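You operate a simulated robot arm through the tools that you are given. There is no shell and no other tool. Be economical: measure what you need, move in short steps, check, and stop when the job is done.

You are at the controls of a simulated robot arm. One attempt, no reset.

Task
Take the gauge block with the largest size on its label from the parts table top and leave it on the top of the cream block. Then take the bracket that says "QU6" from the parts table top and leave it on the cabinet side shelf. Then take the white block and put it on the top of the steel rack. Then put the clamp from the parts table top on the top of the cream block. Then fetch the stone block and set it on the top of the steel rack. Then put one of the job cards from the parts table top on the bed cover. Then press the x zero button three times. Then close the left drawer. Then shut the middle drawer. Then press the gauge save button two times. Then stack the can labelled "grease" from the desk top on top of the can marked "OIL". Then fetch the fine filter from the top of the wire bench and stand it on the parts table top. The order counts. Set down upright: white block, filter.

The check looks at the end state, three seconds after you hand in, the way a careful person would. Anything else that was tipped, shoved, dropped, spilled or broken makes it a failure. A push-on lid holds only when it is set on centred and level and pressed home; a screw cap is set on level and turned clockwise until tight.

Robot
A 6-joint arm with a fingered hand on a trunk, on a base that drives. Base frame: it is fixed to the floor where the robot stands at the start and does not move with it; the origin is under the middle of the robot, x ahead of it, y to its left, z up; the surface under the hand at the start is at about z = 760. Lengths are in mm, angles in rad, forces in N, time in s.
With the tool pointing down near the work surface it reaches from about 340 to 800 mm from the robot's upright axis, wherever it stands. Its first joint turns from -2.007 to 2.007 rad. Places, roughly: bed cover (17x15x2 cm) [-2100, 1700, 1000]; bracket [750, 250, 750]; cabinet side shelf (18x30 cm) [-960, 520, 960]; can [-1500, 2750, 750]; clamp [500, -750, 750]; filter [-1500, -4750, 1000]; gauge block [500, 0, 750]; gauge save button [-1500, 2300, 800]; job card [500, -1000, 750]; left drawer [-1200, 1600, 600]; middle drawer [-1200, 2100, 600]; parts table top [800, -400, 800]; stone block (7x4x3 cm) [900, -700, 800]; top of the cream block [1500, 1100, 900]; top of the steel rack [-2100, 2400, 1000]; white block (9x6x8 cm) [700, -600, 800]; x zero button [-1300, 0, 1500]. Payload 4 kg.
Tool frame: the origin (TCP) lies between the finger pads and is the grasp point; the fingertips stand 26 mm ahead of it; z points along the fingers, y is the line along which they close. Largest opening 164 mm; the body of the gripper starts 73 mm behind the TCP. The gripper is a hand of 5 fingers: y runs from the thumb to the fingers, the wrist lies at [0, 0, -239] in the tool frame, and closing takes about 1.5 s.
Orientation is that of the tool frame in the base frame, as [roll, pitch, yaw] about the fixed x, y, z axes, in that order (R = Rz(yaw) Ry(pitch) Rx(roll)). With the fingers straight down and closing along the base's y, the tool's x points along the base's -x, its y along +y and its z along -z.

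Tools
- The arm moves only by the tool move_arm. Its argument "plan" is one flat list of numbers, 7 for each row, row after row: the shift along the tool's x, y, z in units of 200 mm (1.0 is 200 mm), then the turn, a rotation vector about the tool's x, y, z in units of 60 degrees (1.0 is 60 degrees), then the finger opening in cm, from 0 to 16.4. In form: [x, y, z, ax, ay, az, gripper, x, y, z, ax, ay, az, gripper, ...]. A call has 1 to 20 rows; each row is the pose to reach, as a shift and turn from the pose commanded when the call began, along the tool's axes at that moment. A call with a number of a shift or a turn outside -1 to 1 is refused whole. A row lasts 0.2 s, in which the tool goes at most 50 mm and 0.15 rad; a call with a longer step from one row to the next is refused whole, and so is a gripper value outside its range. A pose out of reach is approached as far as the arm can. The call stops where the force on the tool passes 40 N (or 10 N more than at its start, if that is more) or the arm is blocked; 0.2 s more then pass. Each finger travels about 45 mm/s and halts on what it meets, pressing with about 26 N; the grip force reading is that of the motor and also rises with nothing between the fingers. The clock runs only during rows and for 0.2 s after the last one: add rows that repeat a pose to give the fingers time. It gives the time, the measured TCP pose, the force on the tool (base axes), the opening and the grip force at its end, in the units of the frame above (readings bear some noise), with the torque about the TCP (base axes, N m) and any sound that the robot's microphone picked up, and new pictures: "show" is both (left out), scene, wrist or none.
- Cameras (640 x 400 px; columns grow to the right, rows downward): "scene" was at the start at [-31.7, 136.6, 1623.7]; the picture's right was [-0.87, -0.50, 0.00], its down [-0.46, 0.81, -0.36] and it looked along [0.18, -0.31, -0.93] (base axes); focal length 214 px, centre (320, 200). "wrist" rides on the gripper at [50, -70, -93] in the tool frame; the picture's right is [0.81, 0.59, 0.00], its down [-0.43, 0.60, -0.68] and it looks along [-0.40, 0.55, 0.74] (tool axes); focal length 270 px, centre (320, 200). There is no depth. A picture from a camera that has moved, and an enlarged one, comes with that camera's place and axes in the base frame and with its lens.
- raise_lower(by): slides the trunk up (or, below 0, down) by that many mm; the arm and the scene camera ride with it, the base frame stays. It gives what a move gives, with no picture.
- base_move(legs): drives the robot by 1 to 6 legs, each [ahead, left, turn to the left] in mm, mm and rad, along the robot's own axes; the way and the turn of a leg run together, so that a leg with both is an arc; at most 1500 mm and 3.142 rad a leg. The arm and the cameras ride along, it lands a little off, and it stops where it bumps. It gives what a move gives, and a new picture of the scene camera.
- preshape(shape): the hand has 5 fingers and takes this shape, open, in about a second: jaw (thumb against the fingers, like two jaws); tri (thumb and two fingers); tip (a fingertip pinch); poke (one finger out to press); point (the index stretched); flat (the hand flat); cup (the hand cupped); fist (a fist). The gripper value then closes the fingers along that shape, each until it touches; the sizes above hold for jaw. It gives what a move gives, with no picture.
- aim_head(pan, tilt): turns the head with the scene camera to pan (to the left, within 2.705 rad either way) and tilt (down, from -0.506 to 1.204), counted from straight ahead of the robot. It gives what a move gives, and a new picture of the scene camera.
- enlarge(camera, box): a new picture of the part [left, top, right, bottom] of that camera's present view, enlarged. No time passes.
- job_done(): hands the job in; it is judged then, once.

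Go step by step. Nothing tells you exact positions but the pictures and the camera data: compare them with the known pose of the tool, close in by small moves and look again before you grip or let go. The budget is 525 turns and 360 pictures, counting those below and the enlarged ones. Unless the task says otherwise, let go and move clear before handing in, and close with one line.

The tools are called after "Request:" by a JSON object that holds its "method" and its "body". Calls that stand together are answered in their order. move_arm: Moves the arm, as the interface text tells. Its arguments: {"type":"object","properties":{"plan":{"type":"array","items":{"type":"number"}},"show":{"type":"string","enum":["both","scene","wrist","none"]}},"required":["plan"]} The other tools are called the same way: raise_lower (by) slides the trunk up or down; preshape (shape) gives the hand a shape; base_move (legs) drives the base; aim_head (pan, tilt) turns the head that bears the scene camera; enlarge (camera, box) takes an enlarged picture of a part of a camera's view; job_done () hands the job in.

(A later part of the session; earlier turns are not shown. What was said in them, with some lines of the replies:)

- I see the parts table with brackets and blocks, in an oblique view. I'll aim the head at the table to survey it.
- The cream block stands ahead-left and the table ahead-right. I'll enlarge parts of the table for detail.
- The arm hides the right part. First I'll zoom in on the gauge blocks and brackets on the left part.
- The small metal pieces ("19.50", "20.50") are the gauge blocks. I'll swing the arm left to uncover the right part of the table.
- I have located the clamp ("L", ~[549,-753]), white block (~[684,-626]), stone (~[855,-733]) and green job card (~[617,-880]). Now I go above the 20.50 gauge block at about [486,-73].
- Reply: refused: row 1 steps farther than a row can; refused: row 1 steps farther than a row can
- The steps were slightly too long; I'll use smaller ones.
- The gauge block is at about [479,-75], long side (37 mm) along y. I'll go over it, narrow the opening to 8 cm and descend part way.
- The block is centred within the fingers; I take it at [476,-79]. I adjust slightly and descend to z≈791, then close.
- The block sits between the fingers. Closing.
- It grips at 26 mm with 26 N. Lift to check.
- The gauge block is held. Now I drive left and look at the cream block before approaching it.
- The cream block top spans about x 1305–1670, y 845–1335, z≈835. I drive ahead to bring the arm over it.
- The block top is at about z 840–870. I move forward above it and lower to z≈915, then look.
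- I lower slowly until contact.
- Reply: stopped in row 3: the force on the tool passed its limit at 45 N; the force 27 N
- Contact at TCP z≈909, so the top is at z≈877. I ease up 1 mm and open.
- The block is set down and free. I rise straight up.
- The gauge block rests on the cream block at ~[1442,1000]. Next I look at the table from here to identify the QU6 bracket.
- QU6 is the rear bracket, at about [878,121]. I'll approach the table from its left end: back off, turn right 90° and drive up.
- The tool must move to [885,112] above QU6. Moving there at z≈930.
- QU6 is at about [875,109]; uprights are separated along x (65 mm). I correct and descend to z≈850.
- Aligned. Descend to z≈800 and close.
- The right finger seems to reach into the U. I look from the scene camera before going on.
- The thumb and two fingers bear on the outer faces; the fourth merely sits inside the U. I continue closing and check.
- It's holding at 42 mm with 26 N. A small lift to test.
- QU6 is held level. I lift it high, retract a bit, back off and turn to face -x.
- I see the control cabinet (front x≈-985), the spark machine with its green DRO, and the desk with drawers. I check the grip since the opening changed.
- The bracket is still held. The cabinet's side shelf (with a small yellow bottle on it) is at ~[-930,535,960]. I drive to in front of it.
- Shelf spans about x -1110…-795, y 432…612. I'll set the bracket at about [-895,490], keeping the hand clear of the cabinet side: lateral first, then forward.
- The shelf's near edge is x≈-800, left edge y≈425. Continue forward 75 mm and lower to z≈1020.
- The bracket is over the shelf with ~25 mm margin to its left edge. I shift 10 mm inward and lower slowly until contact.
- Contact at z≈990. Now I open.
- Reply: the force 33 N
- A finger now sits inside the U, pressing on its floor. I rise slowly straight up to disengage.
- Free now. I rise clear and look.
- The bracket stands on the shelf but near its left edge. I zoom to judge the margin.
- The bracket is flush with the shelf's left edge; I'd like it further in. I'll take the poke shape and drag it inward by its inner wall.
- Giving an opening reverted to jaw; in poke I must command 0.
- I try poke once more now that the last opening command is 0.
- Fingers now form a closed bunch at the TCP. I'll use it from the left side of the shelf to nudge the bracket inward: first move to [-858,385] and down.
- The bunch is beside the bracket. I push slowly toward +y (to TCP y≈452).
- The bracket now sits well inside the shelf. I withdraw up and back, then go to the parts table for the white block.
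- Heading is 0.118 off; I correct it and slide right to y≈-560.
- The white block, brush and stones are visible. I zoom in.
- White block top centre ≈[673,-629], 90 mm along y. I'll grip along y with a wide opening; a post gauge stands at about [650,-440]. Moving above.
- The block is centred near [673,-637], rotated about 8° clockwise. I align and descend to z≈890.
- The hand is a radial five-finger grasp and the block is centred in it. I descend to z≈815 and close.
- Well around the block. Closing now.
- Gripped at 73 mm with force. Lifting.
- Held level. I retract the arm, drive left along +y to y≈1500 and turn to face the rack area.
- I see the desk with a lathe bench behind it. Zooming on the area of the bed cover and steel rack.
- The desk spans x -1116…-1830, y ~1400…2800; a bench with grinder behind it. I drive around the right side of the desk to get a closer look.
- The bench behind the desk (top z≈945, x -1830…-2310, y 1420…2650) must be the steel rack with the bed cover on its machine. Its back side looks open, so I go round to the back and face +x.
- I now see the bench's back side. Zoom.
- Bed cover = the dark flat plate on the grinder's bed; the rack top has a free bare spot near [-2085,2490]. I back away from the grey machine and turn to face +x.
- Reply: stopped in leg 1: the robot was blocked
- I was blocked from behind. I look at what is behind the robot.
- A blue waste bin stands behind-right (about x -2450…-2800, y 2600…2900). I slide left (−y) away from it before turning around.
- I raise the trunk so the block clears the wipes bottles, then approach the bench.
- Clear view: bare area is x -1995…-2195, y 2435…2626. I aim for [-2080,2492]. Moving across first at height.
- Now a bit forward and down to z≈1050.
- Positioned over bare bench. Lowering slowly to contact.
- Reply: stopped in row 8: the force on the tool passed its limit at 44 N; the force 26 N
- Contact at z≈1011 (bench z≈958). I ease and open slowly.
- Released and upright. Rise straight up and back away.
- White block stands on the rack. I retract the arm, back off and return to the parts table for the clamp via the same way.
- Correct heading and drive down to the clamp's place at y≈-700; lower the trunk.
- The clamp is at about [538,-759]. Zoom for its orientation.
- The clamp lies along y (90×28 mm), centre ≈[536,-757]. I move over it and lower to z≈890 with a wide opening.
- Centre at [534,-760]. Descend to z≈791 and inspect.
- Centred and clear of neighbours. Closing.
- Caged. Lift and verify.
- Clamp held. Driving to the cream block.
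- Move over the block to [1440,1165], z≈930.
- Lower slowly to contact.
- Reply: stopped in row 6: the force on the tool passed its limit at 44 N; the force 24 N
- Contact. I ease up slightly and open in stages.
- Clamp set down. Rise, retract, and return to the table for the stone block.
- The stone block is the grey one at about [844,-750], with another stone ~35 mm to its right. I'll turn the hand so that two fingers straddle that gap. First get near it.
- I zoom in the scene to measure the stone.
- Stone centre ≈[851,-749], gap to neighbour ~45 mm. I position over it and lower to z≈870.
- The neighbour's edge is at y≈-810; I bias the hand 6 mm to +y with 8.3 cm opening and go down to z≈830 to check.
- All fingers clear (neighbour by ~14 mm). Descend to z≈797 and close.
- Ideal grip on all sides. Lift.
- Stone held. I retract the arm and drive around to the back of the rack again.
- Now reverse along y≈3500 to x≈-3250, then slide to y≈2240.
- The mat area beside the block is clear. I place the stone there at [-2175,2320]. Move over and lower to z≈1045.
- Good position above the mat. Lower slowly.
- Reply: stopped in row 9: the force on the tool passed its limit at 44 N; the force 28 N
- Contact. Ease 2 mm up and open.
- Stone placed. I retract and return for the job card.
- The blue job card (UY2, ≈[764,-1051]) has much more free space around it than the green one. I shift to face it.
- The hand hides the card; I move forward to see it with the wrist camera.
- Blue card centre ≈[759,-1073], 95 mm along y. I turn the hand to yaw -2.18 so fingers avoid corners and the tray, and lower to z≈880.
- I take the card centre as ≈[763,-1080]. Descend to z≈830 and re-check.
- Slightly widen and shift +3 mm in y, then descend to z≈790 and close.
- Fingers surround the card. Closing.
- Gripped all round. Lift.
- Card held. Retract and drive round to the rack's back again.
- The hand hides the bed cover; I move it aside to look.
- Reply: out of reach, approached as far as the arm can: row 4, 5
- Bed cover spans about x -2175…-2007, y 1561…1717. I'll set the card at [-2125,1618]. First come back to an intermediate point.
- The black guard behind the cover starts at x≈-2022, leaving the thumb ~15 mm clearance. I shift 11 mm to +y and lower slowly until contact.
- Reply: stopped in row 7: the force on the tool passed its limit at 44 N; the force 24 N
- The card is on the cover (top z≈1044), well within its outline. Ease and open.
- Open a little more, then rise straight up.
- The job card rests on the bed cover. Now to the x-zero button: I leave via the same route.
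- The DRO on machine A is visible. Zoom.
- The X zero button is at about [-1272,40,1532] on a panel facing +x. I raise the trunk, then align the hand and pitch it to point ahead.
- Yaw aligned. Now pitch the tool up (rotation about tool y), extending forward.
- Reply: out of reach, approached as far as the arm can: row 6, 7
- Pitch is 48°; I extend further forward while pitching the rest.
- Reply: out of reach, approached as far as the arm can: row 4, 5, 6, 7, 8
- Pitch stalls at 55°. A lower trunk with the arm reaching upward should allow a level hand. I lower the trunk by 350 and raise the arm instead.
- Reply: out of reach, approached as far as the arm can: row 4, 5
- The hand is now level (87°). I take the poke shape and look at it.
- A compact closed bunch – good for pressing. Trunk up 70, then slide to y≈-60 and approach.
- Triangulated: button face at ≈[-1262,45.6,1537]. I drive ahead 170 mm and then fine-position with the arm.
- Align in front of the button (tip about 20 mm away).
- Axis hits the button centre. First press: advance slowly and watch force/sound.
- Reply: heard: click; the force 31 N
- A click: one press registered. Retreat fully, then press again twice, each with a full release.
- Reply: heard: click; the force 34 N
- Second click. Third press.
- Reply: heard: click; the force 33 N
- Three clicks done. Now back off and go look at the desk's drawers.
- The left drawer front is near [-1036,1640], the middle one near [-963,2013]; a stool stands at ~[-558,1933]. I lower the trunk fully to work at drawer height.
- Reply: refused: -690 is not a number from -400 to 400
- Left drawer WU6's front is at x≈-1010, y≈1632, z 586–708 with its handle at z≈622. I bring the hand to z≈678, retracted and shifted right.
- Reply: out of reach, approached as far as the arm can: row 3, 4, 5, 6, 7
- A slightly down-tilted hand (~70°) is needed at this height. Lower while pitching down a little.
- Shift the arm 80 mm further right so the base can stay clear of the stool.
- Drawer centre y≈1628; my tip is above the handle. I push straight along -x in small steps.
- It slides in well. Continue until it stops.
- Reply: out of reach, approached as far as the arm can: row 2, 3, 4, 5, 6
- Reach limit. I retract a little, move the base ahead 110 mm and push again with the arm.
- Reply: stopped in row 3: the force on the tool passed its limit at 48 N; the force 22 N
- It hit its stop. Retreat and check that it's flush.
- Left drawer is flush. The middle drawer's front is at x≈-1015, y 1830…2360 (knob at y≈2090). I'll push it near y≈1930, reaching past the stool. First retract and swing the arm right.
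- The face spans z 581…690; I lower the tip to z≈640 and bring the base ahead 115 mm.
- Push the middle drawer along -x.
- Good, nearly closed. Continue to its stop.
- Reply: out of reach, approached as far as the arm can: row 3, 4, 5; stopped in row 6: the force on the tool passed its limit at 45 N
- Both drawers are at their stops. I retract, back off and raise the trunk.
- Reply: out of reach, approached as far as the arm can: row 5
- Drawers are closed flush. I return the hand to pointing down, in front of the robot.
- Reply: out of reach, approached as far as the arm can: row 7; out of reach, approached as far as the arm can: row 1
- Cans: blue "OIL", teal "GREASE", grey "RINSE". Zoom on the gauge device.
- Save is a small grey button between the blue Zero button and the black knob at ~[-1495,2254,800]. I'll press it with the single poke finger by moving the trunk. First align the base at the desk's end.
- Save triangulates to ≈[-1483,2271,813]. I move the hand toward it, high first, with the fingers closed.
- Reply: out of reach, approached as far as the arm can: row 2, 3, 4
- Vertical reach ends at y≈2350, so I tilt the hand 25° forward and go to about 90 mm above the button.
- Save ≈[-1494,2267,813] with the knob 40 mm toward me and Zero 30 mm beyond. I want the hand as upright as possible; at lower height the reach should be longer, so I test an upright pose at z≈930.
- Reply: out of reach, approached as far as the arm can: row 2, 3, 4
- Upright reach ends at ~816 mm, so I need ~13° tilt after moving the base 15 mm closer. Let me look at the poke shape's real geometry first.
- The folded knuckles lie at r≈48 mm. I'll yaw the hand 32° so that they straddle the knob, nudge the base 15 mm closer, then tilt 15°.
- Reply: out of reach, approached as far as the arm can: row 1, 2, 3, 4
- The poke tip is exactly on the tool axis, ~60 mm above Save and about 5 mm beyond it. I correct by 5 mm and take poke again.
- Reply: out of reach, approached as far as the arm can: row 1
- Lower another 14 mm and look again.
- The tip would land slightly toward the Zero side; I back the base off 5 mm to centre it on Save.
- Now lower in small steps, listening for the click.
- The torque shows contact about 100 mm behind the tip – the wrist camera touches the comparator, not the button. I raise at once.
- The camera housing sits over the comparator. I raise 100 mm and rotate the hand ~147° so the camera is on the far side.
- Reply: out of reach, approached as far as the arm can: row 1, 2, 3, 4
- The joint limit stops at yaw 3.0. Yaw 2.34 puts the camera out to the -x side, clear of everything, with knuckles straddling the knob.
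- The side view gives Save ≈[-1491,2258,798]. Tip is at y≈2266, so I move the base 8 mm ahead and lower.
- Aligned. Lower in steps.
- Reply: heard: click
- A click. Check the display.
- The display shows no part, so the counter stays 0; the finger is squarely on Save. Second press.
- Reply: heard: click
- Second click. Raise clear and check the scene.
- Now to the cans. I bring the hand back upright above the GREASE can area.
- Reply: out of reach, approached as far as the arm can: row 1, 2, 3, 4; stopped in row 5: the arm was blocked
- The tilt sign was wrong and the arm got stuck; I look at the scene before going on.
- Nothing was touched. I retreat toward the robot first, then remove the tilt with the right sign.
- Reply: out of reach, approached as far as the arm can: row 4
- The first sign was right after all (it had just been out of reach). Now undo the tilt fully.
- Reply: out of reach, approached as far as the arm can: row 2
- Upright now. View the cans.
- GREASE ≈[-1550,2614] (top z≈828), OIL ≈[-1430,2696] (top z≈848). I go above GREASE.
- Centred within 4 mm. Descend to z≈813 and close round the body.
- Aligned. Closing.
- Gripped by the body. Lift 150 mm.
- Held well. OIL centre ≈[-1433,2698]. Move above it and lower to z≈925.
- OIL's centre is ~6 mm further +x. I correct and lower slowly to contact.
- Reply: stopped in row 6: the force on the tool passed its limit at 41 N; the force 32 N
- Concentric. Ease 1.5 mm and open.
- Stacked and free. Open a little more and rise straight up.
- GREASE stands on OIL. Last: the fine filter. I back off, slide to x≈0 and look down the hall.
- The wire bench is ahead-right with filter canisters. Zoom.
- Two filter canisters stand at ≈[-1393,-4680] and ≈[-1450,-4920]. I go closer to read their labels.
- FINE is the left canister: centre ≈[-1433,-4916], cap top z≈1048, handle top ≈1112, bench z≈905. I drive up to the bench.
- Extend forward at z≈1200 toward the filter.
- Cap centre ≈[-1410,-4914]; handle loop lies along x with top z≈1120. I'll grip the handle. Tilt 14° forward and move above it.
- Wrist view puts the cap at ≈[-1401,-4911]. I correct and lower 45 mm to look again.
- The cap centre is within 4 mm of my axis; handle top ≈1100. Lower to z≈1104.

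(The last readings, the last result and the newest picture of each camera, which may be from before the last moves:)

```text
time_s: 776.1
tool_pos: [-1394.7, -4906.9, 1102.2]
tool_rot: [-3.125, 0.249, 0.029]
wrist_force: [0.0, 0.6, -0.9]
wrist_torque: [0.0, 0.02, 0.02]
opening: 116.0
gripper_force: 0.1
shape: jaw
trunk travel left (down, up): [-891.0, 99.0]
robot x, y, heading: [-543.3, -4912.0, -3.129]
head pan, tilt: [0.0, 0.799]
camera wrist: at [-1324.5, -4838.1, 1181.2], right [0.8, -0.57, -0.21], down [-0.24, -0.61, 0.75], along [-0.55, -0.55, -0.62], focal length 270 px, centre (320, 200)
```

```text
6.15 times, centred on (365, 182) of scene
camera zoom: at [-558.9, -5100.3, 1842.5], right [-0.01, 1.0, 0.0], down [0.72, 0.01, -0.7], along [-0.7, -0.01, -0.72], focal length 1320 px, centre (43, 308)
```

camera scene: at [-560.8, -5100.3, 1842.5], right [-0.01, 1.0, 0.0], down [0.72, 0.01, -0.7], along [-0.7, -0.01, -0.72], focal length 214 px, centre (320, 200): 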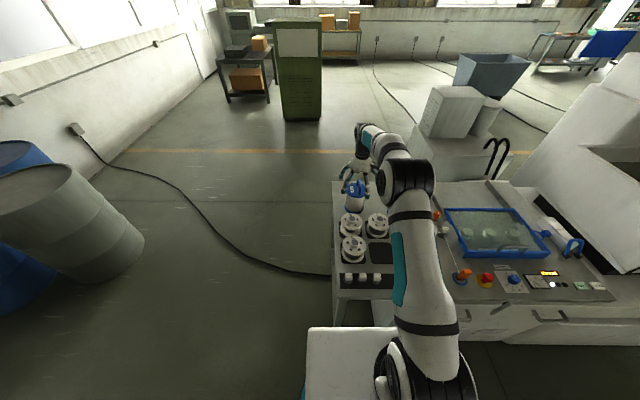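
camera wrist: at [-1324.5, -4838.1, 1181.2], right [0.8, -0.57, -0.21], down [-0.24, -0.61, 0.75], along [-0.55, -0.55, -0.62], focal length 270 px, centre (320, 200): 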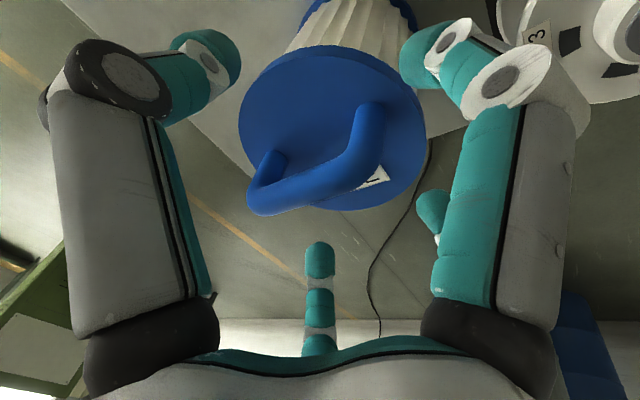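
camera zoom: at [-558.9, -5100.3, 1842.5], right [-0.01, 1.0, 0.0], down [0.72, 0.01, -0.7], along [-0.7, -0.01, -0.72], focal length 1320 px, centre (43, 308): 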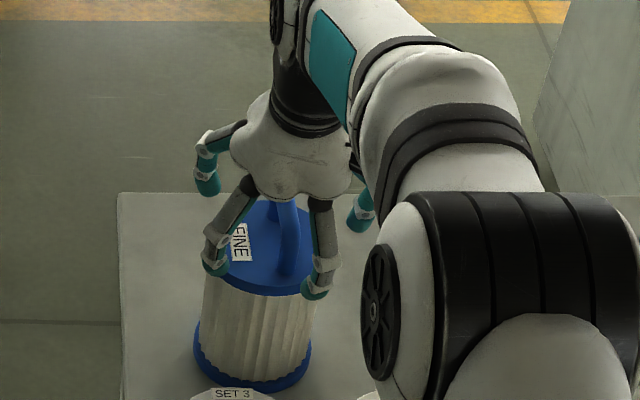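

The bar is at TCP level, ~9 mm toward the thumb. I shift 8 mm and close.

Request:
{"method": "move_arm", "body": {"plan": [0.01, -0.04, 0, 0, 0, 0, 12, 0.01, -0.04, 0, 0, 0, 0, 9, 0.01, -0.04, 0, 0, 0, 0, 7, 0.01, -0.04, 0, 0, 0, 0, 5, 0.01, -0.04, 0, 0, 0, 0, 3, 0.01, -0.04, 0, 0, 0, 0, 1, 0.01, -0.04, 0, 0, 0, 0, 0.5, 0.01, -0.04, 0, 0, 0, 0, 0.5, 0.01, -0.04, 0, 0, 0, 0, 0.5], "show": "wrist"}}

Request:
{"method": "enlarge", "body": {"camera": "scene", "box": [325, 150, 405, 215]}}

```text
time_s: 778.1
tool_pos: [-1394.0, -4899.8, 1102.5]
tool_rot: [-3.124, 0.247, 0.027]
wrist_force: [-0.3, -1.7, -0.1]
wrist_torque: [0.01, 0.05, 0.02]
opening: 4.8
gripper_force: 0.0
shape: tri
trunk travel left (down, up): [-891.0, 99.0]
robot x, y, heading: [-536.8, -4913.7, -3.127]
head pan, tilt: [0.0, 0.799]
camera wrist: at [-1323.2, -4830.2, 1180.3], right [0.8, -0.57, -0.21], down [-0.24, -0.61, 0.75], along [-0.55, -0.55, -0.62], focal length 270 px, centre (320, 200)
```

wrist: 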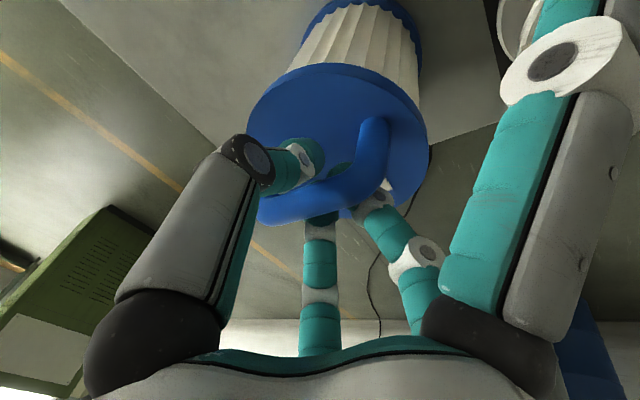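

```text
6.15 times, centred on (365, 182) of scene
camera zoom: at [-559.4, -5100.5, 1842.4], right [-0.01, 1.0, 0.0], down [0.72, 0.01, -0.7], along [-0.7, -0.01, -0.72], focal length 1320 px, centre (43, 308)
```

zoom: 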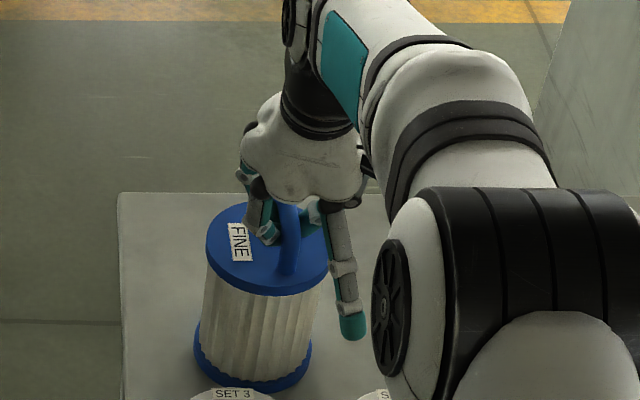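

The hand changed to a three-finger pinch around the bar. I close fully.

Request:
{"method": "move_arm", "body": {"plan": [0, 0, 0, 0, 0, 0, 0, 0, 0, 0, 0, 0, 0, 0, 0, 0, 0, 0, 0, 0, 0, 0, 0, 0, 0, 0, 0, 0], "show": "wrist"}}

Request:
{"method": "enlarge", "body": {"camera": "wrist", "box": [200, 80, 456, 240]}}

```text
time_s: 779.1
tool_pos: [-1394.1, -4898.6, 1101.6]
tool_rot: [-3.123, 0.246, 0.029]
wrist_force: [0.2, -0.7, 0.4]
wrist_torque: [0.02, -0.04, -0.02]
opening: 0.3
gripper_force: 26.3
shape: tri
trunk travel left (down, up): [-891.0, 99.0]
robot x, y, heading: [-540.8, -4913.0, -3.132]
head pan, tilt: [0.0, 0.799]
camera wrist: at [-1323.6, -4829.7, 1179.6], right [0.8, -0.57, -0.21], down [-0.24, -0.61, 0.75], along [-0.55, -0.55, -0.63], focal length 270 px, centre (320, 200)
```

wrist: 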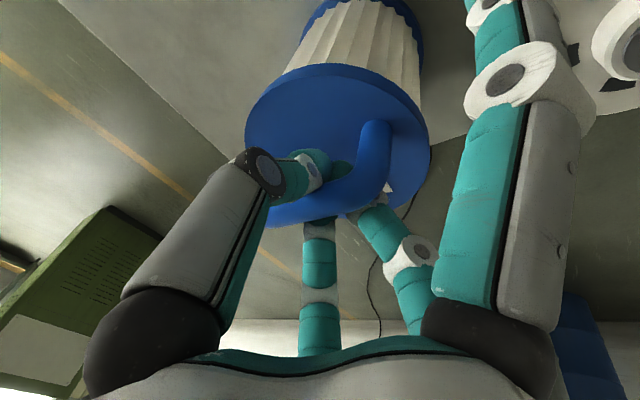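

```text
2.50 times, centred on (328, 160) of wrist
camera zoom: at [-1323.6, -4829.7, 1179.6], right [0.8, -0.57, -0.21], down [-0.24, -0.61, 0.75], along [-0.55, -0.55, -0.63], focal length 676 px, centre (300, 300)
```

zoom: 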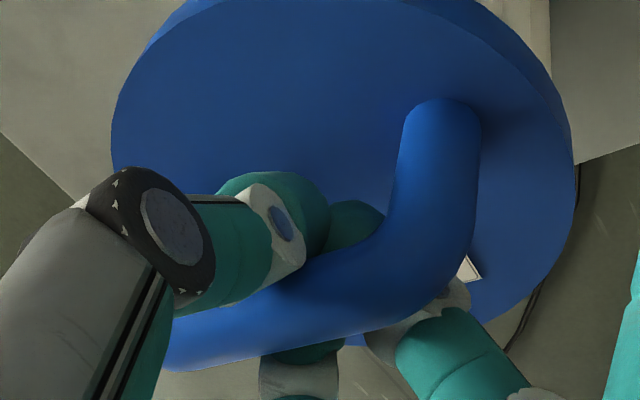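

The fingertips form a closed ring under the bar – a hook grip. I lift slowly straight up.

Request:
{"method": "move_arm", "body": {"plan": [-0.012, 0, -0.048, 0, 0, 0, 0, -0.025, 0, -0.1, 0, 0, 0, 0, -0.04, 0, -0.16, 0, 0, 0, 0, -0.06, 0, -0.24, 0, 0, 0, 0, -0.085, 0, -0.34, 0, 0, 0, 0, -0.11, 0, -0.44, 0, 0, 0, 0, -0.135, 0, -0.54, 0, 0, 0, 0], "show": "wrist"}}

Request:
{"method": "enlarge", "body": {"camera": "scene", "box": [325, 130, 421, 230]}}

```text
time_s: 780.7
tool_pos: [-1391.8, -4900.7, 1214.1]
tool_rot: [-3.124, 0.246, 0.029]
wrist_force: [0.0, -0.3, -6.9]
wrist_torque: [0.01, -0.04, 0.01]
opening: 0.4
gripper_force: 26.0
shape: tri
trunk travel left (down, up): [-891.0, 99.0]
robot x, y, heading: [-542.6, -4913.6, -3.134]
head pan, tilt: [0.0, 0.799]
camera wrist: at [-1321.3, -4830.9, 1291.9], right [0.8, -0.57, -0.21], down [-0.24, -0.61, 0.75], along [-0.55, -0.55, -0.63], focal length 270 px, centre (320, 200)
```

wrist: 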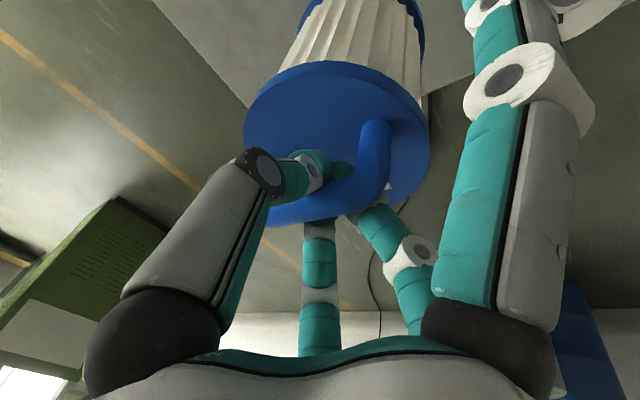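

```text
4.00 times, centred on (373, 180) of scene
camera zoom: at [-559.7, -5100.4, 1842.4], right [-0.01, 1.0, 0.0], down [0.72, 0.01, -0.7], along [-0.7, -0.01, -0.72], focal length 858 px, centre (108, 280)
```

zoom: 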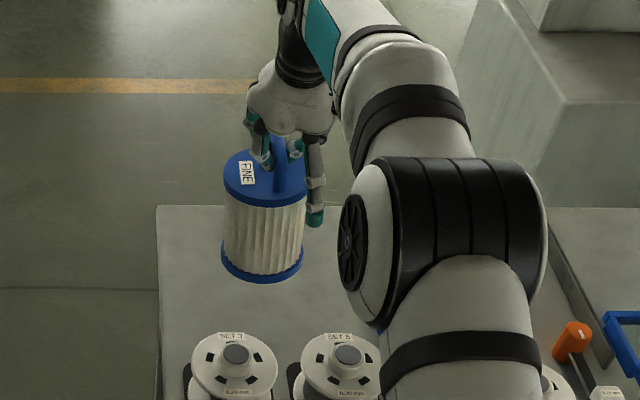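

The filter hangs upright. I raise the trunk, back away from the bench and then retract the arm.

Request:
{"method": "raise_lower", "body": {"by": 95}}

Request:
{"method": "base_move", "body": {"legs": [[-560, 0, 0]]}}

Request:
{"method": "move_arm", "body": {"plan": [0.14, 0, -0.035, 0, 0, 0, 0, 0.28, 0, -0.07, 0, 0, 0, 0, 0.42, 0, -0.105, 0, 0, 0, 0, 0.56, 0, -0.14, 0, 0, 0, 0, 0.7, 0, -0.175, 0, 0, 0, 0, 0.84, 0, -0.21, 0, 0, 0, 0, 0.98, 0, -0.245, 0, 0, 0, 0], "show": "wrist"}}

```text
time_s: 782.0
tool_pos: [-1392.3, -4900.6, 1307.0]
tool_rot: [-3.123, 0.245, 0.028]
wrist_force: [0.1, 0.5, -7.5]
wrist_torque: [0.06, -0.04, 0.0]
opening: 0.3
gripper_force: 25.9
shape: tri
trunk travel left (down, up): [-986.0, 4.0]
robot x, y, heading: [-540.8, -4912.3, -3.127]
head pan, tilt: [0.0, 0.799]
```

```text
time_s: 785.2
tool_pos: [-829.3, -4889.7, 1307.0]
tool_rot: [-3.125, 0.248, 0.023]
wrist_force: [0.5, -0.1, -7.4]
wrist_torque: [0.06, -0.02, 0.03]
opening: 0.3
gripper_force: 25.8
shape: tri
trunk travel left (down, up): [-986.0, 4.0]
robot x, y, heading: [21.5, -4910.2, -3.135]
head pan, tilt: [0.0, 0.799]
camera scene: at [1.2, -5096.3, 1937.4], right [0.0, 1.0, 0.0], down [0.72, 0.0, -0.7], along [-0.7, 0.0, -0.72], focal length 214 px, centre (320, 200)
```

scene: 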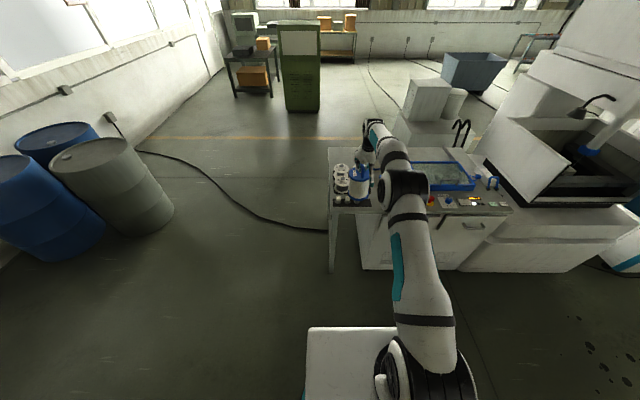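

```text
time_s: 786.8
tool_pos: [-625.9, -4887.8, 1308.3]
tool_rot: [-3.125, 0.248, 0.021]
wrist_force: [0.8, 0.8, -6.9]
wrist_torque: [0.04, -0.09, 0.06]
opening: 0.5
gripper_force: 25.8
shape: tri
trunk travel left (down, up): [-986.0, 4.0]
robot x, y, heading: [24.5, -4910.0, -3.14]
head pan, tilt: [0.0, 0.799]
camera wrist: at [-555.7, -4819.2, 1386.4], right [0.79, -0.57, -0.21], down [-0.24, -0.61, 0.75], along [-0.56, -0.55, -0.62], focal length 270 px, centre (320, 200)
```

wrist: 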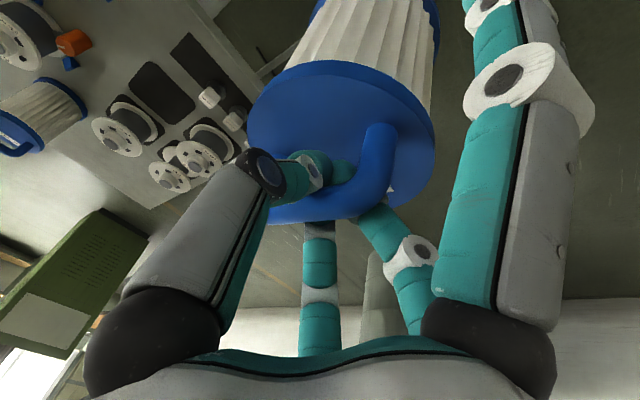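

Turn to face +y and drive back to the table's left part.

Request:
{"method": "base_move", "body": {"legs": [[0, 0, -1.57], [1500, 60, 0], [1500, 0, 0], [1500, 0, 0]]}}

```text
refused: leg 2 is longer than a leg can be; nothing moved
```

Request:
{"method": "base_move", "body": {"legs": [[0, 0, -1.57], [1400, 60, 0], [1500, 0, 0], [1500, 0, 0]]}}

```text
time_s: 811.4
tool_pos: [-139.0, 86.5, 1307.6]
tool_rot: [-3.124, 0.246, -1.517]
wrist_force: [-0.4, -0.3, -7.3]
wrist_torque: [-0.07, -0.05, -0.05]
opening: 0.0
gripper_force: 26.2
shape: tri
trunk travel left (down, up): [-986.0, 4.0]
robot x, y, heading: [-136.4, -565.6, 1.603]
head pan, tilt: [0.0, 0.799]
camera scene: at [-325.7, -550.3, 1937.4], right [1.0, 0.04, 0.0], down [0.03, -0.72, -0.7], along [-0.03, 0.7, -0.72], focal length 214 px, centre (320, 200)
```

scene: 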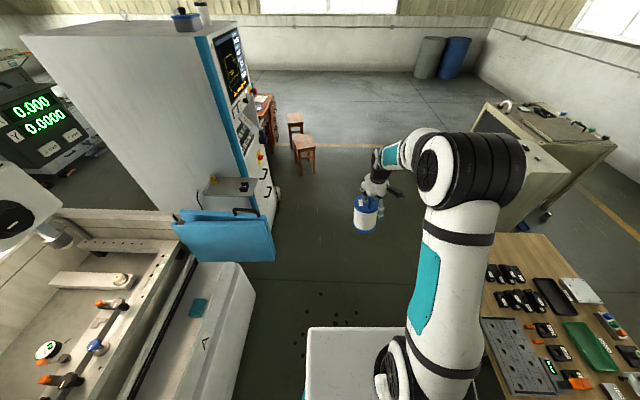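

Request:
{"method": "base_move", "body": {"legs": [[790, 0, -0.03], [0, 0, -1.573]]}}

Request:
{"method": "aim_head", "body": {"pan": -0.05, "tilt": 0.75}}

```text
time_s: 819.7
tool_pos: [488.6, 183.9, 1307.1]
tool_rot: [-3.124, 0.248, 3.12]
wrist_force: [-0.7, 0.1, -6.9]
wrist_torque: [-0.04, 0.07, 0.01]
opening: 0.1
gripper_force: 25.6
shape: tri
trunk travel left (down, up): [-986.0, 4.0]
robot x, y, heading: [-159.1, 232.7, -0.044]
head pan, tilt: [0.0, 0.799]
camera scene: at [-130.2, 417.3, 1937.4], right [-0.04, -1.0, 0.0], down [-0.72, 0.03, -0.7], along [0.7, -0.03, -0.72], focal length 214 px, centre (320, 200)
```

scene: 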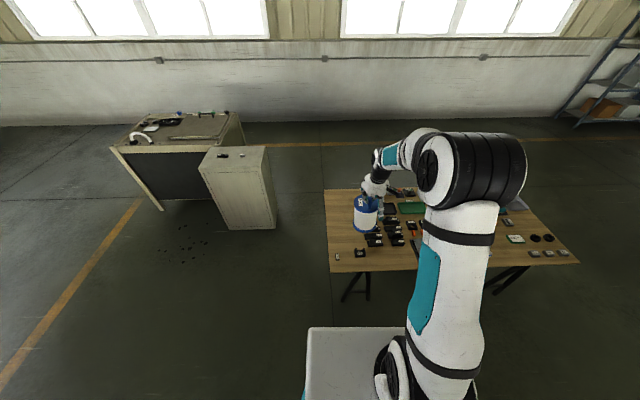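

```text
time_s: 820.3
tool_pos: [488.9, 182.0, 1307.9]
tool_rot: [-3.124, 0.245, 3.121]
wrist_force: [-0.3, 0.9, -6.7]
wrist_torque: [0.01, 0.04, 0.01]
opening: 0.0
gripper_force: 25.7
shape: tri
trunk travel left (down, up): [-986.0, 4.0]
robot x, y, heading: [-158.2, 233.0, -0.04]
head pan, tilt: [-0.051, 0.75]
camera scene: at [-128.2, 413.1, 1941.4], right [-0.09, -1.0, 0.0], down [-0.68, 0.06, -0.73], along [0.73, -0.07, -0.68], focal length 214 px, centre (320, 200)
```

scene: 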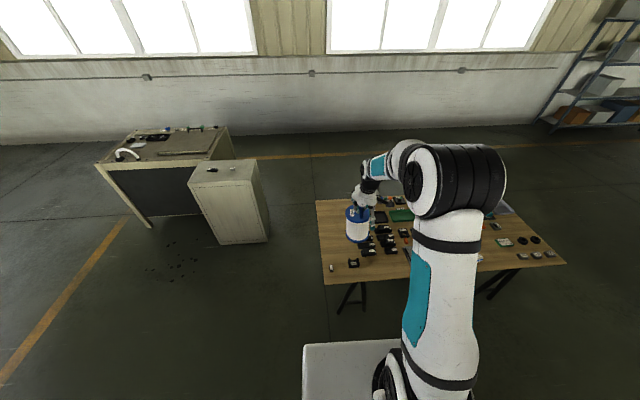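

Request:
{"method": "base_move", "body": {"legs": [[200, 0, 0.04]]}}

Request:
{"method": "enlarge", "body": {"camera": "scene", "box": [290, 160, 450, 300]}}

Request:
{"method": "enlarge", "body": {"camera": "wrist", "box": [0, 0, 640, 400]}}

```text
time_s: 821.9
tool_pos: [686.4, 204.7, 1307.6]
tool_rot: [-3.125, 0.245, -3.124]
wrist_force: [0.7, -0.2, -7.6]
wrist_torque: [-0.05, 0.06, -0.02]
opening: 0.0
gripper_force: 25.6
shape: tri
trunk travel left (down, up): [-986.0, 4.0]
robot x, y, heading: [31.5, 234.4, 0.0]
head pan, tilt: [-0.051, 0.75]
camera scene: at [61.9, 410.3, 1941.4], right [-0.05, -1.0, 0.0], down [-0.68, 0.03, -0.73], along [0.73, -0.04, -0.68], focal length 214 px, centre (320, 200)
```

scene: 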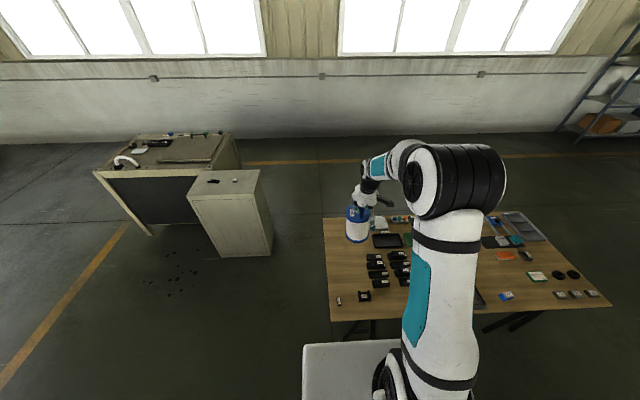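

```text
2.86 times, centred on (370, 230) of scene
camera zoom: at [61.9, 410.3, 1941.4], right [-0.05, -1.0, 0.0], down [-0.68, 0.03, -0.73], along [0.73, -0.04, -0.68], focal length 613 px, centre (177, 114)
```

zoom: 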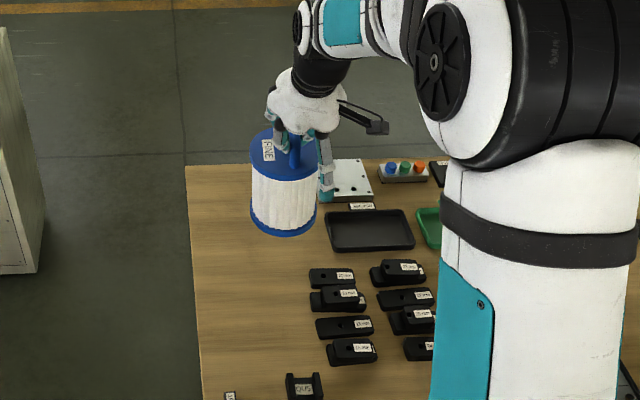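

```text
1.00 times, centred on (320, 200) of wrist (not enlarged: the box is as wide or as high as the picture)
camera zoom: at [616.5, 134.6, 1385.2], right [-0.79, 0.57, -0.21], down [0.25, 0.61, 0.75], along [0.56, 0.55, -0.63], focal length 270 px, centre (320, 200)
```

zoom: 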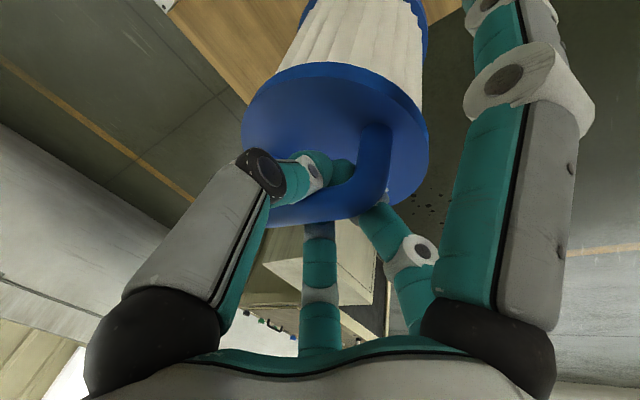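

The filter hangs over the free left part of the table at ≈[694,214]. I lower with the trunk to just above the table.

Request:
{"method": "raise_lower", "body": {"by": -320}}

Request:
{"method": "aim_head", "body": {"pan": -0.1, "tilt": 0.75}}

Request:
{"method": "enlarge", "body": {"camera": "scene", "box": [290, 130, 450, 270]}}

```text
time_s: 825.0
tool_pos: [685.2, 204.4, 988.0]
tool_rot: [-3.124, 0.246, -3.126]
wrist_force: [-0.3, -0.6, -6.2]
wrist_torque: [-0.05, 0.03, 0.0]
opening: 0.0
gripper_force: 25.9
shape: tri
trunk travel left (down, up): [-666.0, 324.0]
robot x, y, heading: [37.3, 230.4, -0.001]
head pan, tilt: [-0.051, 0.75]
```

```text
time_s: 825.7
tool_pos: [685.4, 205.1, 987.0]
tool_rot: [-3.123, 0.244, -3.124]
wrist_force: [-1.0, 0.1, -7.3]
wrist_torque: [-0.04, 0.05, 0.0]
opening: 0.1
gripper_force: 26.3
shape: tri
trunk travel left (down, up): [-666.0, 324.0]
robot x, y, heading: [37.7, 232.6, -0.0]
head pan, tilt: [-0.099, 0.75]
camera scene: at [60.5, 406.3, 1621.4], right [-0.1, -1.0, 0.0], down [-0.68, 0.07, -0.73], along [0.73, -0.07, -0.68], focal length 214 px, centre (320, 200)
```

scene: 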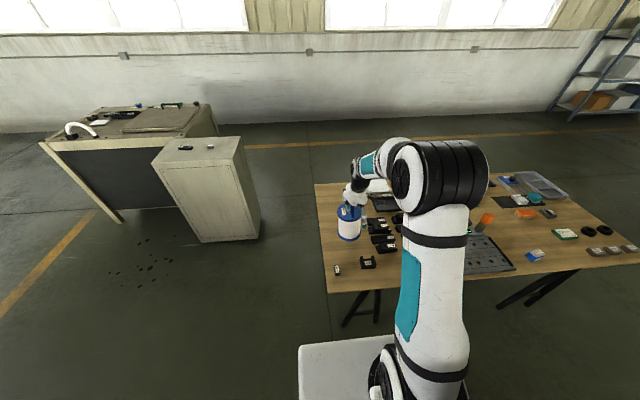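

```text
2.86 times, centred on (370, 200) of scene
camera zoom: at [60.5, 406.3, 1621.4], right [-0.1, -1.0, 0.0], down [-0.68, 0.07, -0.73], along [0.73, -0.07, -0.68], focal length 613 px, centre (177, 200)
```

zoom: 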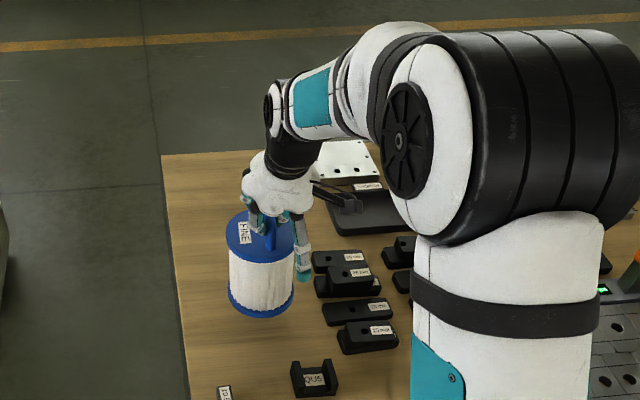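

Lower in small steps until the weight comes off.

Request:
{"method": "raise_lower", "body": {"by": -18}}

Request:
{"method": "raise_lower", "body": {"by": -6}}

Request:
{"method": "raise_lower", "body": {"by": -5}}

```text
time_s: 826.3
tool_pos: [685.2, 204.3, 968.6]
tool_rot: [-3.122, 0.246, -3.124]
wrist_force: [0.5, 0.1, -7.2]
wrist_torque: [0.02, 0.04, -0.02]
opening: 0.3
gripper_force: 26.0
shape: tri
trunk travel left (down, up): [-648.0, 342.0]
robot x, y, heading: [38.7, 230.0, -0.002]
head pan, tilt: [-0.099, 0.75]
```

```text
time_s: 826.9
tool_pos: [685.6, 204.0, 962.7]
tool_rot: [-3.122, 0.247, -3.124]
wrist_force: [-0.5, -0.5, -6.6]
wrist_torque: [-0.03, 0.02, -0.01]
opening: 0.0
gripper_force: 25.8
shape: tri
trunk travel left (down, up): [-642.0, 348.0]
robot x, y, heading: [36.9, 231.4, 0.004]
head pan, tilt: [-0.099, 0.75]
```

```text
time_s: 827.4
tool_pos: [686.6, 205.7, 958.0]
tool_rot: [-3.126, 0.247, -3.125]
wrist_force: [-0.2, 0.2, -5.9]
wrist_torque: [-0.03, 0.03, 0.02]
opening: 0.2
gripper_force: 25.9
shape: tri
trunk travel left (down, up): [-637.0, 353.0]
robot x, y, heading: [36.0, 230.5, 0.001]
head pan, tilt: [-0.099, 0.75]
```

Request:
{"method": "raise_lower", "body": {"by": -4}}

Request:
{"method": "raise_lower", "body": {"by": -4}}

```text
time_s: 827.9
tool_pos: [685.4, 204.5, 954.3]
tool_rot: [-3.124, 0.247, -3.124]
wrist_force: [0.1, 1.3, -6.9]
wrist_torque: [0.01, 0.04, 0.02]
opening: 0.2
gripper_force: 25.7
shape: tri
trunk travel left (down, up): [-633.0, 357.0]
robot x, y, heading: [38.0, 227.8, -0.0]
head pan, tilt: [-0.099, 0.75]
```

```text
time_s: 828.5
tool_pos: [685.9, 205.0, 950.3]
tool_rot: [-3.124, 0.246, -3.124]
wrist_force: [0.8, 0.1, -5.5]
wrist_torque: [-0.03, 0.06, 0.02]
opening: 0.0
gripper_force: 26.1
shape: tri
trunk travel left (down, up): [-629.0, 361.0]
robot x, y, heading: [37.8, 228.1, -0.002]
head pan, tilt: [-0.099, 0.75]
```

Still hanging (slack in the hook). Continue.

Request:
{"method": "raise_lower", "body": {"by": -4}}

Request:
{"method": "raise_lower", "body": {"by": -4}}

Request:
{"method": "raise_lower", "body": {"by": -3}}

```text
time_s: 829.0
tool_pos: [687.1, 205.5, 945.8]
tool_rot: [-3.124, 0.246, -3.125]
wrist_force: [-0.1, -0.2, -7.1]
wrist_torque: [-0.01, 0.06, 0.03]
opening: 0.2
gripper_force: 25.8
shape: tri
trunk travel left (down, up): [-625.0, 365.0]
robot x, y, heading: [36.4, 229.9, 0.002]
head pan, tilt: [-0.099, 0.75]
```

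```text
time_s: 829.5
tool_pos: [685.8, 203.9, 943.6]
tool_rot: [-3.125, 0.245, -3.125]
wrist_force: [-1.0, -1.5, -2.1]
wrist_torque: [-0.03, 0.03, -0.05]
opening: 0.2
gripper_force: 25.5
shape: tri
trunk travel left (down, up): [-621.0, 369.0]
robot x, y, heading: [34.8, 226.3, 0.006]
head pan, tilt: [-0.099, 0.75]
```

```text
time_s: 830.0
tool_pos: [686.0, 204.2, 939.0]
tool_rot: [-3.124, 0.245, -3.123]
wrist_force: [-0.6, -1.4, -0.3]
wrist_torque: [-0.01, 0.0, -0.01]
opening: 0.2
gripper_force: 26.4
shape: tri
trunk travel left (down, up): [-618.0, 372.0]
robot x, y, heading: [39.1, 231.4, 0.001]
head pan, tilt: [-0.099, 0.75]
```

Weight is off; it stands. Check the picture before opening.

Request:
{"method": "enlarge", "body": {"camera": "scene", "box": [320, 150, 416, 250]}}

Request:
{"method": "enlarge", "body": {"camera": "wrist", "box": [0, 0, 640, 400]}}

```text
4.00 times, centred on (368, 200) of scene
camera zoom: at [59.6, 406.1, 1573.5], right [-0.1, -1.0, 0.0], down [-0.68, 0.07, -0.73], along [0.73, -0.07, -0.68], focal length 858 px, centre (128, 200)
```

zoom: 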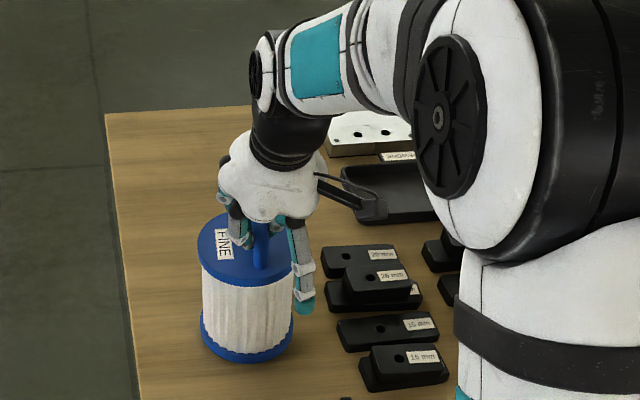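

```text
1.00 times, centred on (320, 200) of wrist (not enlarged: the box is as wide or as high as the picture)
camera zoom: at [615.1, 134.3, 1018.0], right [-0.79, 0.57, -0.21], down [0.25, 0.61, 0.75], along [0.56, 0.55, -0.62], focal length 270 px, centre (320, 200)
```

zoom: 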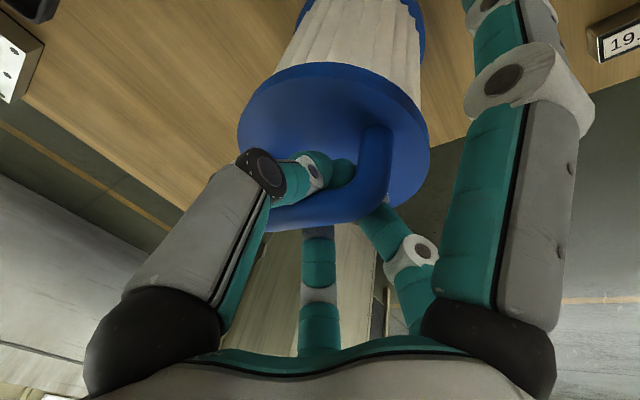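

Upright on the table. Open slowly.

Request:
{"method": "move_arm", "body": {"plan": [0, 0, 0, 0, 0, 0, 1, 0, 0, 0, 0, 0, 0, 2, 0, 0, 0, 0, 0, 0, 3, 0, 0, 0, 0, 0, 0, 4, 0, 0, 0, 0, 0, 0, 5, 0, 0, 0, 0, 0, 0, 6, 0, 0, 0, 0, 0, 0, 7, 0, 0, 0, 0, 0, 0, 7], "show": "wrist"}}

Request:
{"method": "enlarge", "body": {"camera": "scene", "box": [320, 150, 416, 250]}}

```text
time_s: 831.9
tool_pos: [684.9, 203.8, 941.3]
tool_rot: [-3.124, 0.244, -3.125]
wrist_force: [-0.5, -0.8, -3.8]
wrist_torque: [0.04, 0.3, 0.08]
opening: 71.3
gripper_force: 0.1
shape: jaw
trunk travel left (down, up): [-618.0, 372.0]
robot x, y, heading: [37.5, 232.0, 0.0]
head pan, tilt: [-0.099, 0.75]
camera wrist: at [615.2, 134.6, 1017.3], right [-0.79, 0.57, -0.21], down [0.25, 0.61, 0.75], along [0.56, 0.55, -0.63], focal length 270 px, centre (320, 200)
```

wrist: 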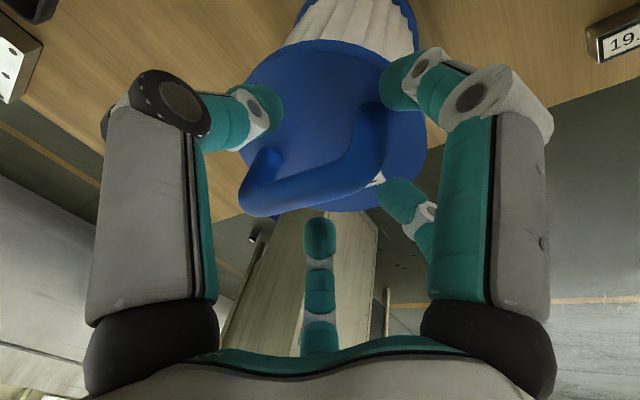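

```text
4.00 times, centred on (368, 200) of scene
camera zoom: at [60.0, 406.2, 1573.4], right [-0.1, -1.0, 0.0], down [-0.68, 0.07, -0.73], along [0.73, -0.07, -0.68], focal length 858 px, centre (128, 200)
```

zoom: 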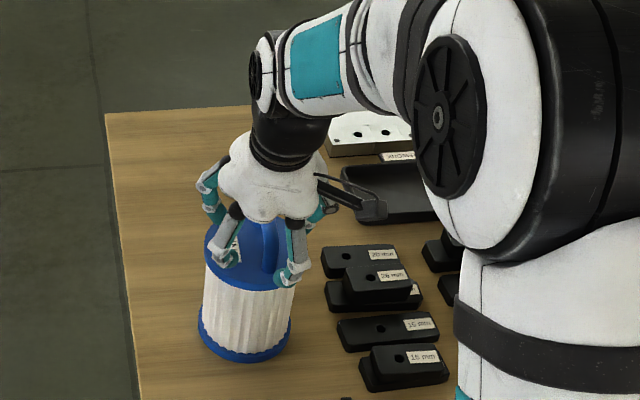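

A finger seems to touch the cap's rim; I open wider.

Request:
{"method": "move_arm", "body": {"plan": [0, 0, 0, 0, 0, 0, 8, 0, 0, 0, 0, 0, 0, 9, 0, 0, 0, 0, 0, 0, 10, 0, 0, 0, 0, 0, 0, 11, 0, 0, 0, 0, 0, 0, 12, 0, 0, 0, 0, 0, 0, 13, 0, 0, 0, 0, 0, 0, 14, 0, 0, 0, 0, 0, 0, 14], "show": "wrist"}}

Request:
{"method": "enlarge", "body": {"camera": "scene", "box": [320, 150, 416, 250]}}

```text
time_s: 833.6
tool_pos: [685.7, 204.9, 939.5]
tool_rot: [-3.125, 0.247, -3.124]
wrist_force: [-1.1, 0.5, 0.3]
wrist_torque: [-0.05, 0.0, -0.01]
opening: 134.4
gripper_force: 0.1
shape: jaw
trunk travel left (down, up): [-618.0, 372.0]
robot x, y, heading: [39.3, 230.6, -0.003]
head pan, tilt: [-0.099, 0.75]
camera wrist: at [615.1, 134.6, 1017.8], right [-0.79, 0.57, -0.21], down [0.25, 0.61, 0.75], along [0.56, 0.55, -0.63], focal length 270 px, centre (320, 200)
```

wrist: 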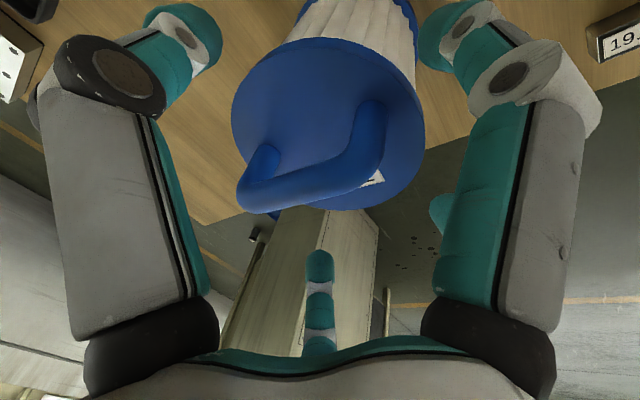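

```text
4.00 times, centred on (368, 200) of scene
camera zoom: at [59.7, 406.3, 1573.5], right [-0.1, -1.0, 0.0], down [-0.68, 0.07, -0.73], along [0.73, -0.07, -0.68], focal length 858 px, centre (128, 200)
```

zoom: 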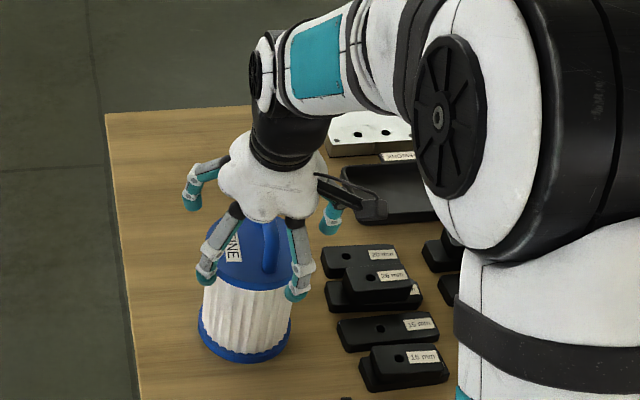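

Free now. Rise straight up with the trunk.

Request:
{"method": "raise_lower", "body": {"by": 60}}

Request:
{"method": "raise_lower", "body": {"by": 200}}

Request:
{"method": "aim_head", "body": {"pan": -0.1, "tilt": 0.8}}

Request:
{"method": "enlarge", "body": {"camera": "scene", "box": [310, 160, 438, 280]}}

```text
time_s: 834.6
tool_pos: [685.9, 204.9, 1000.0]
tool_rot: [-3.125, 0.248, -3.124]
wrist_force: [0.2, -0.4, 0.0]
wrist_torque: [0.0, 0.01, 0.0]
opening: 134.6
gripper_force: 0.0
shape: jaw
trunk travel left (down, up): [-678.0, 312.0]
robot x, y, heading: [36.3, 225.9, 0.0]
head pan, tilt: [-0.099, 0.75]
```

```text
time_s: 836.8
tool_pos: [685.7, 204.9, 1199.2]
tool_rot: [-3.124, 0.247, -3.124]
wrist_force: [-1.8, -0.2, 0.5]
wrist_torque: [0.0, -0.01, 0.03]
opening: 135.0
gripper_force: 0.1
shape: jaw
trunk travel left (down, up): [-878.0, 112.0]
robot x, y, heading: [33.8, 227.6, -0.001]
head pan, tilt: [-0.099, 0.75]
```

```text
time_s: 837.5
tool_pos: [685.4, 205.2, 1199.1]
tool_rot: [-3.125, 0.246, -3.123]
wrist_force: [-0.5, -0.4, 0.8]
wrist_torque: [0.0, 0.04, 0.02]
opening: 135.0
gripper_force: 0.3
shape: jaw
trunk travel left (down, up): [-878.0, 112.0]
robot x, y, heading: [38.9, 227.4, 0.002]
head pan, tilt: [-0.099, 0.799]
camera scene: at [57.5, 406.5, 1829.5], right [-0.1, -1.0, 0.0], down [-0.71, 0.07, -0.7], along [0.69, -0.07, -0.72], focal length 214 px, centre (320, 200)
```

scene: 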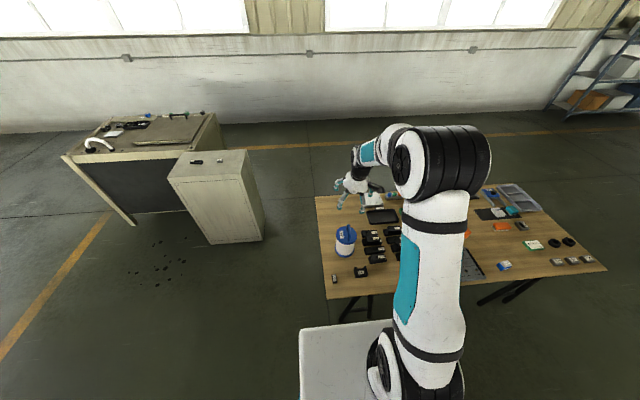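

```text
3.33 times, centred on (374, 220) of scene
camera zoom: at [57.5, 406.5, 1829.5], right [-0.1, -1.0, 0.0], down [-0.71, 0.07, -0.7], along [0.69, -0.07, -0.72], focal length 715 px, centre (140, 133)
```

zoom: 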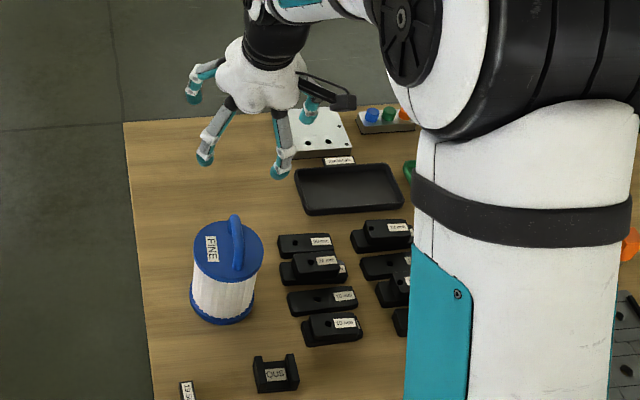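

The FINE filter stands upright on the parts table, and the clamp and gauge block are still on the cream block. The hand is clear, so I hand in.

Request:
{"method": "job_done", "body": {}}

```text
The job is handed in.
```

All twelve steps were carried out in order and the job is handed in. One thing to note: the wrist camera briefly touched the comparator on the desk and the base bumped the blue waste bin, though nothing looked tipped or knocked over afterwards.
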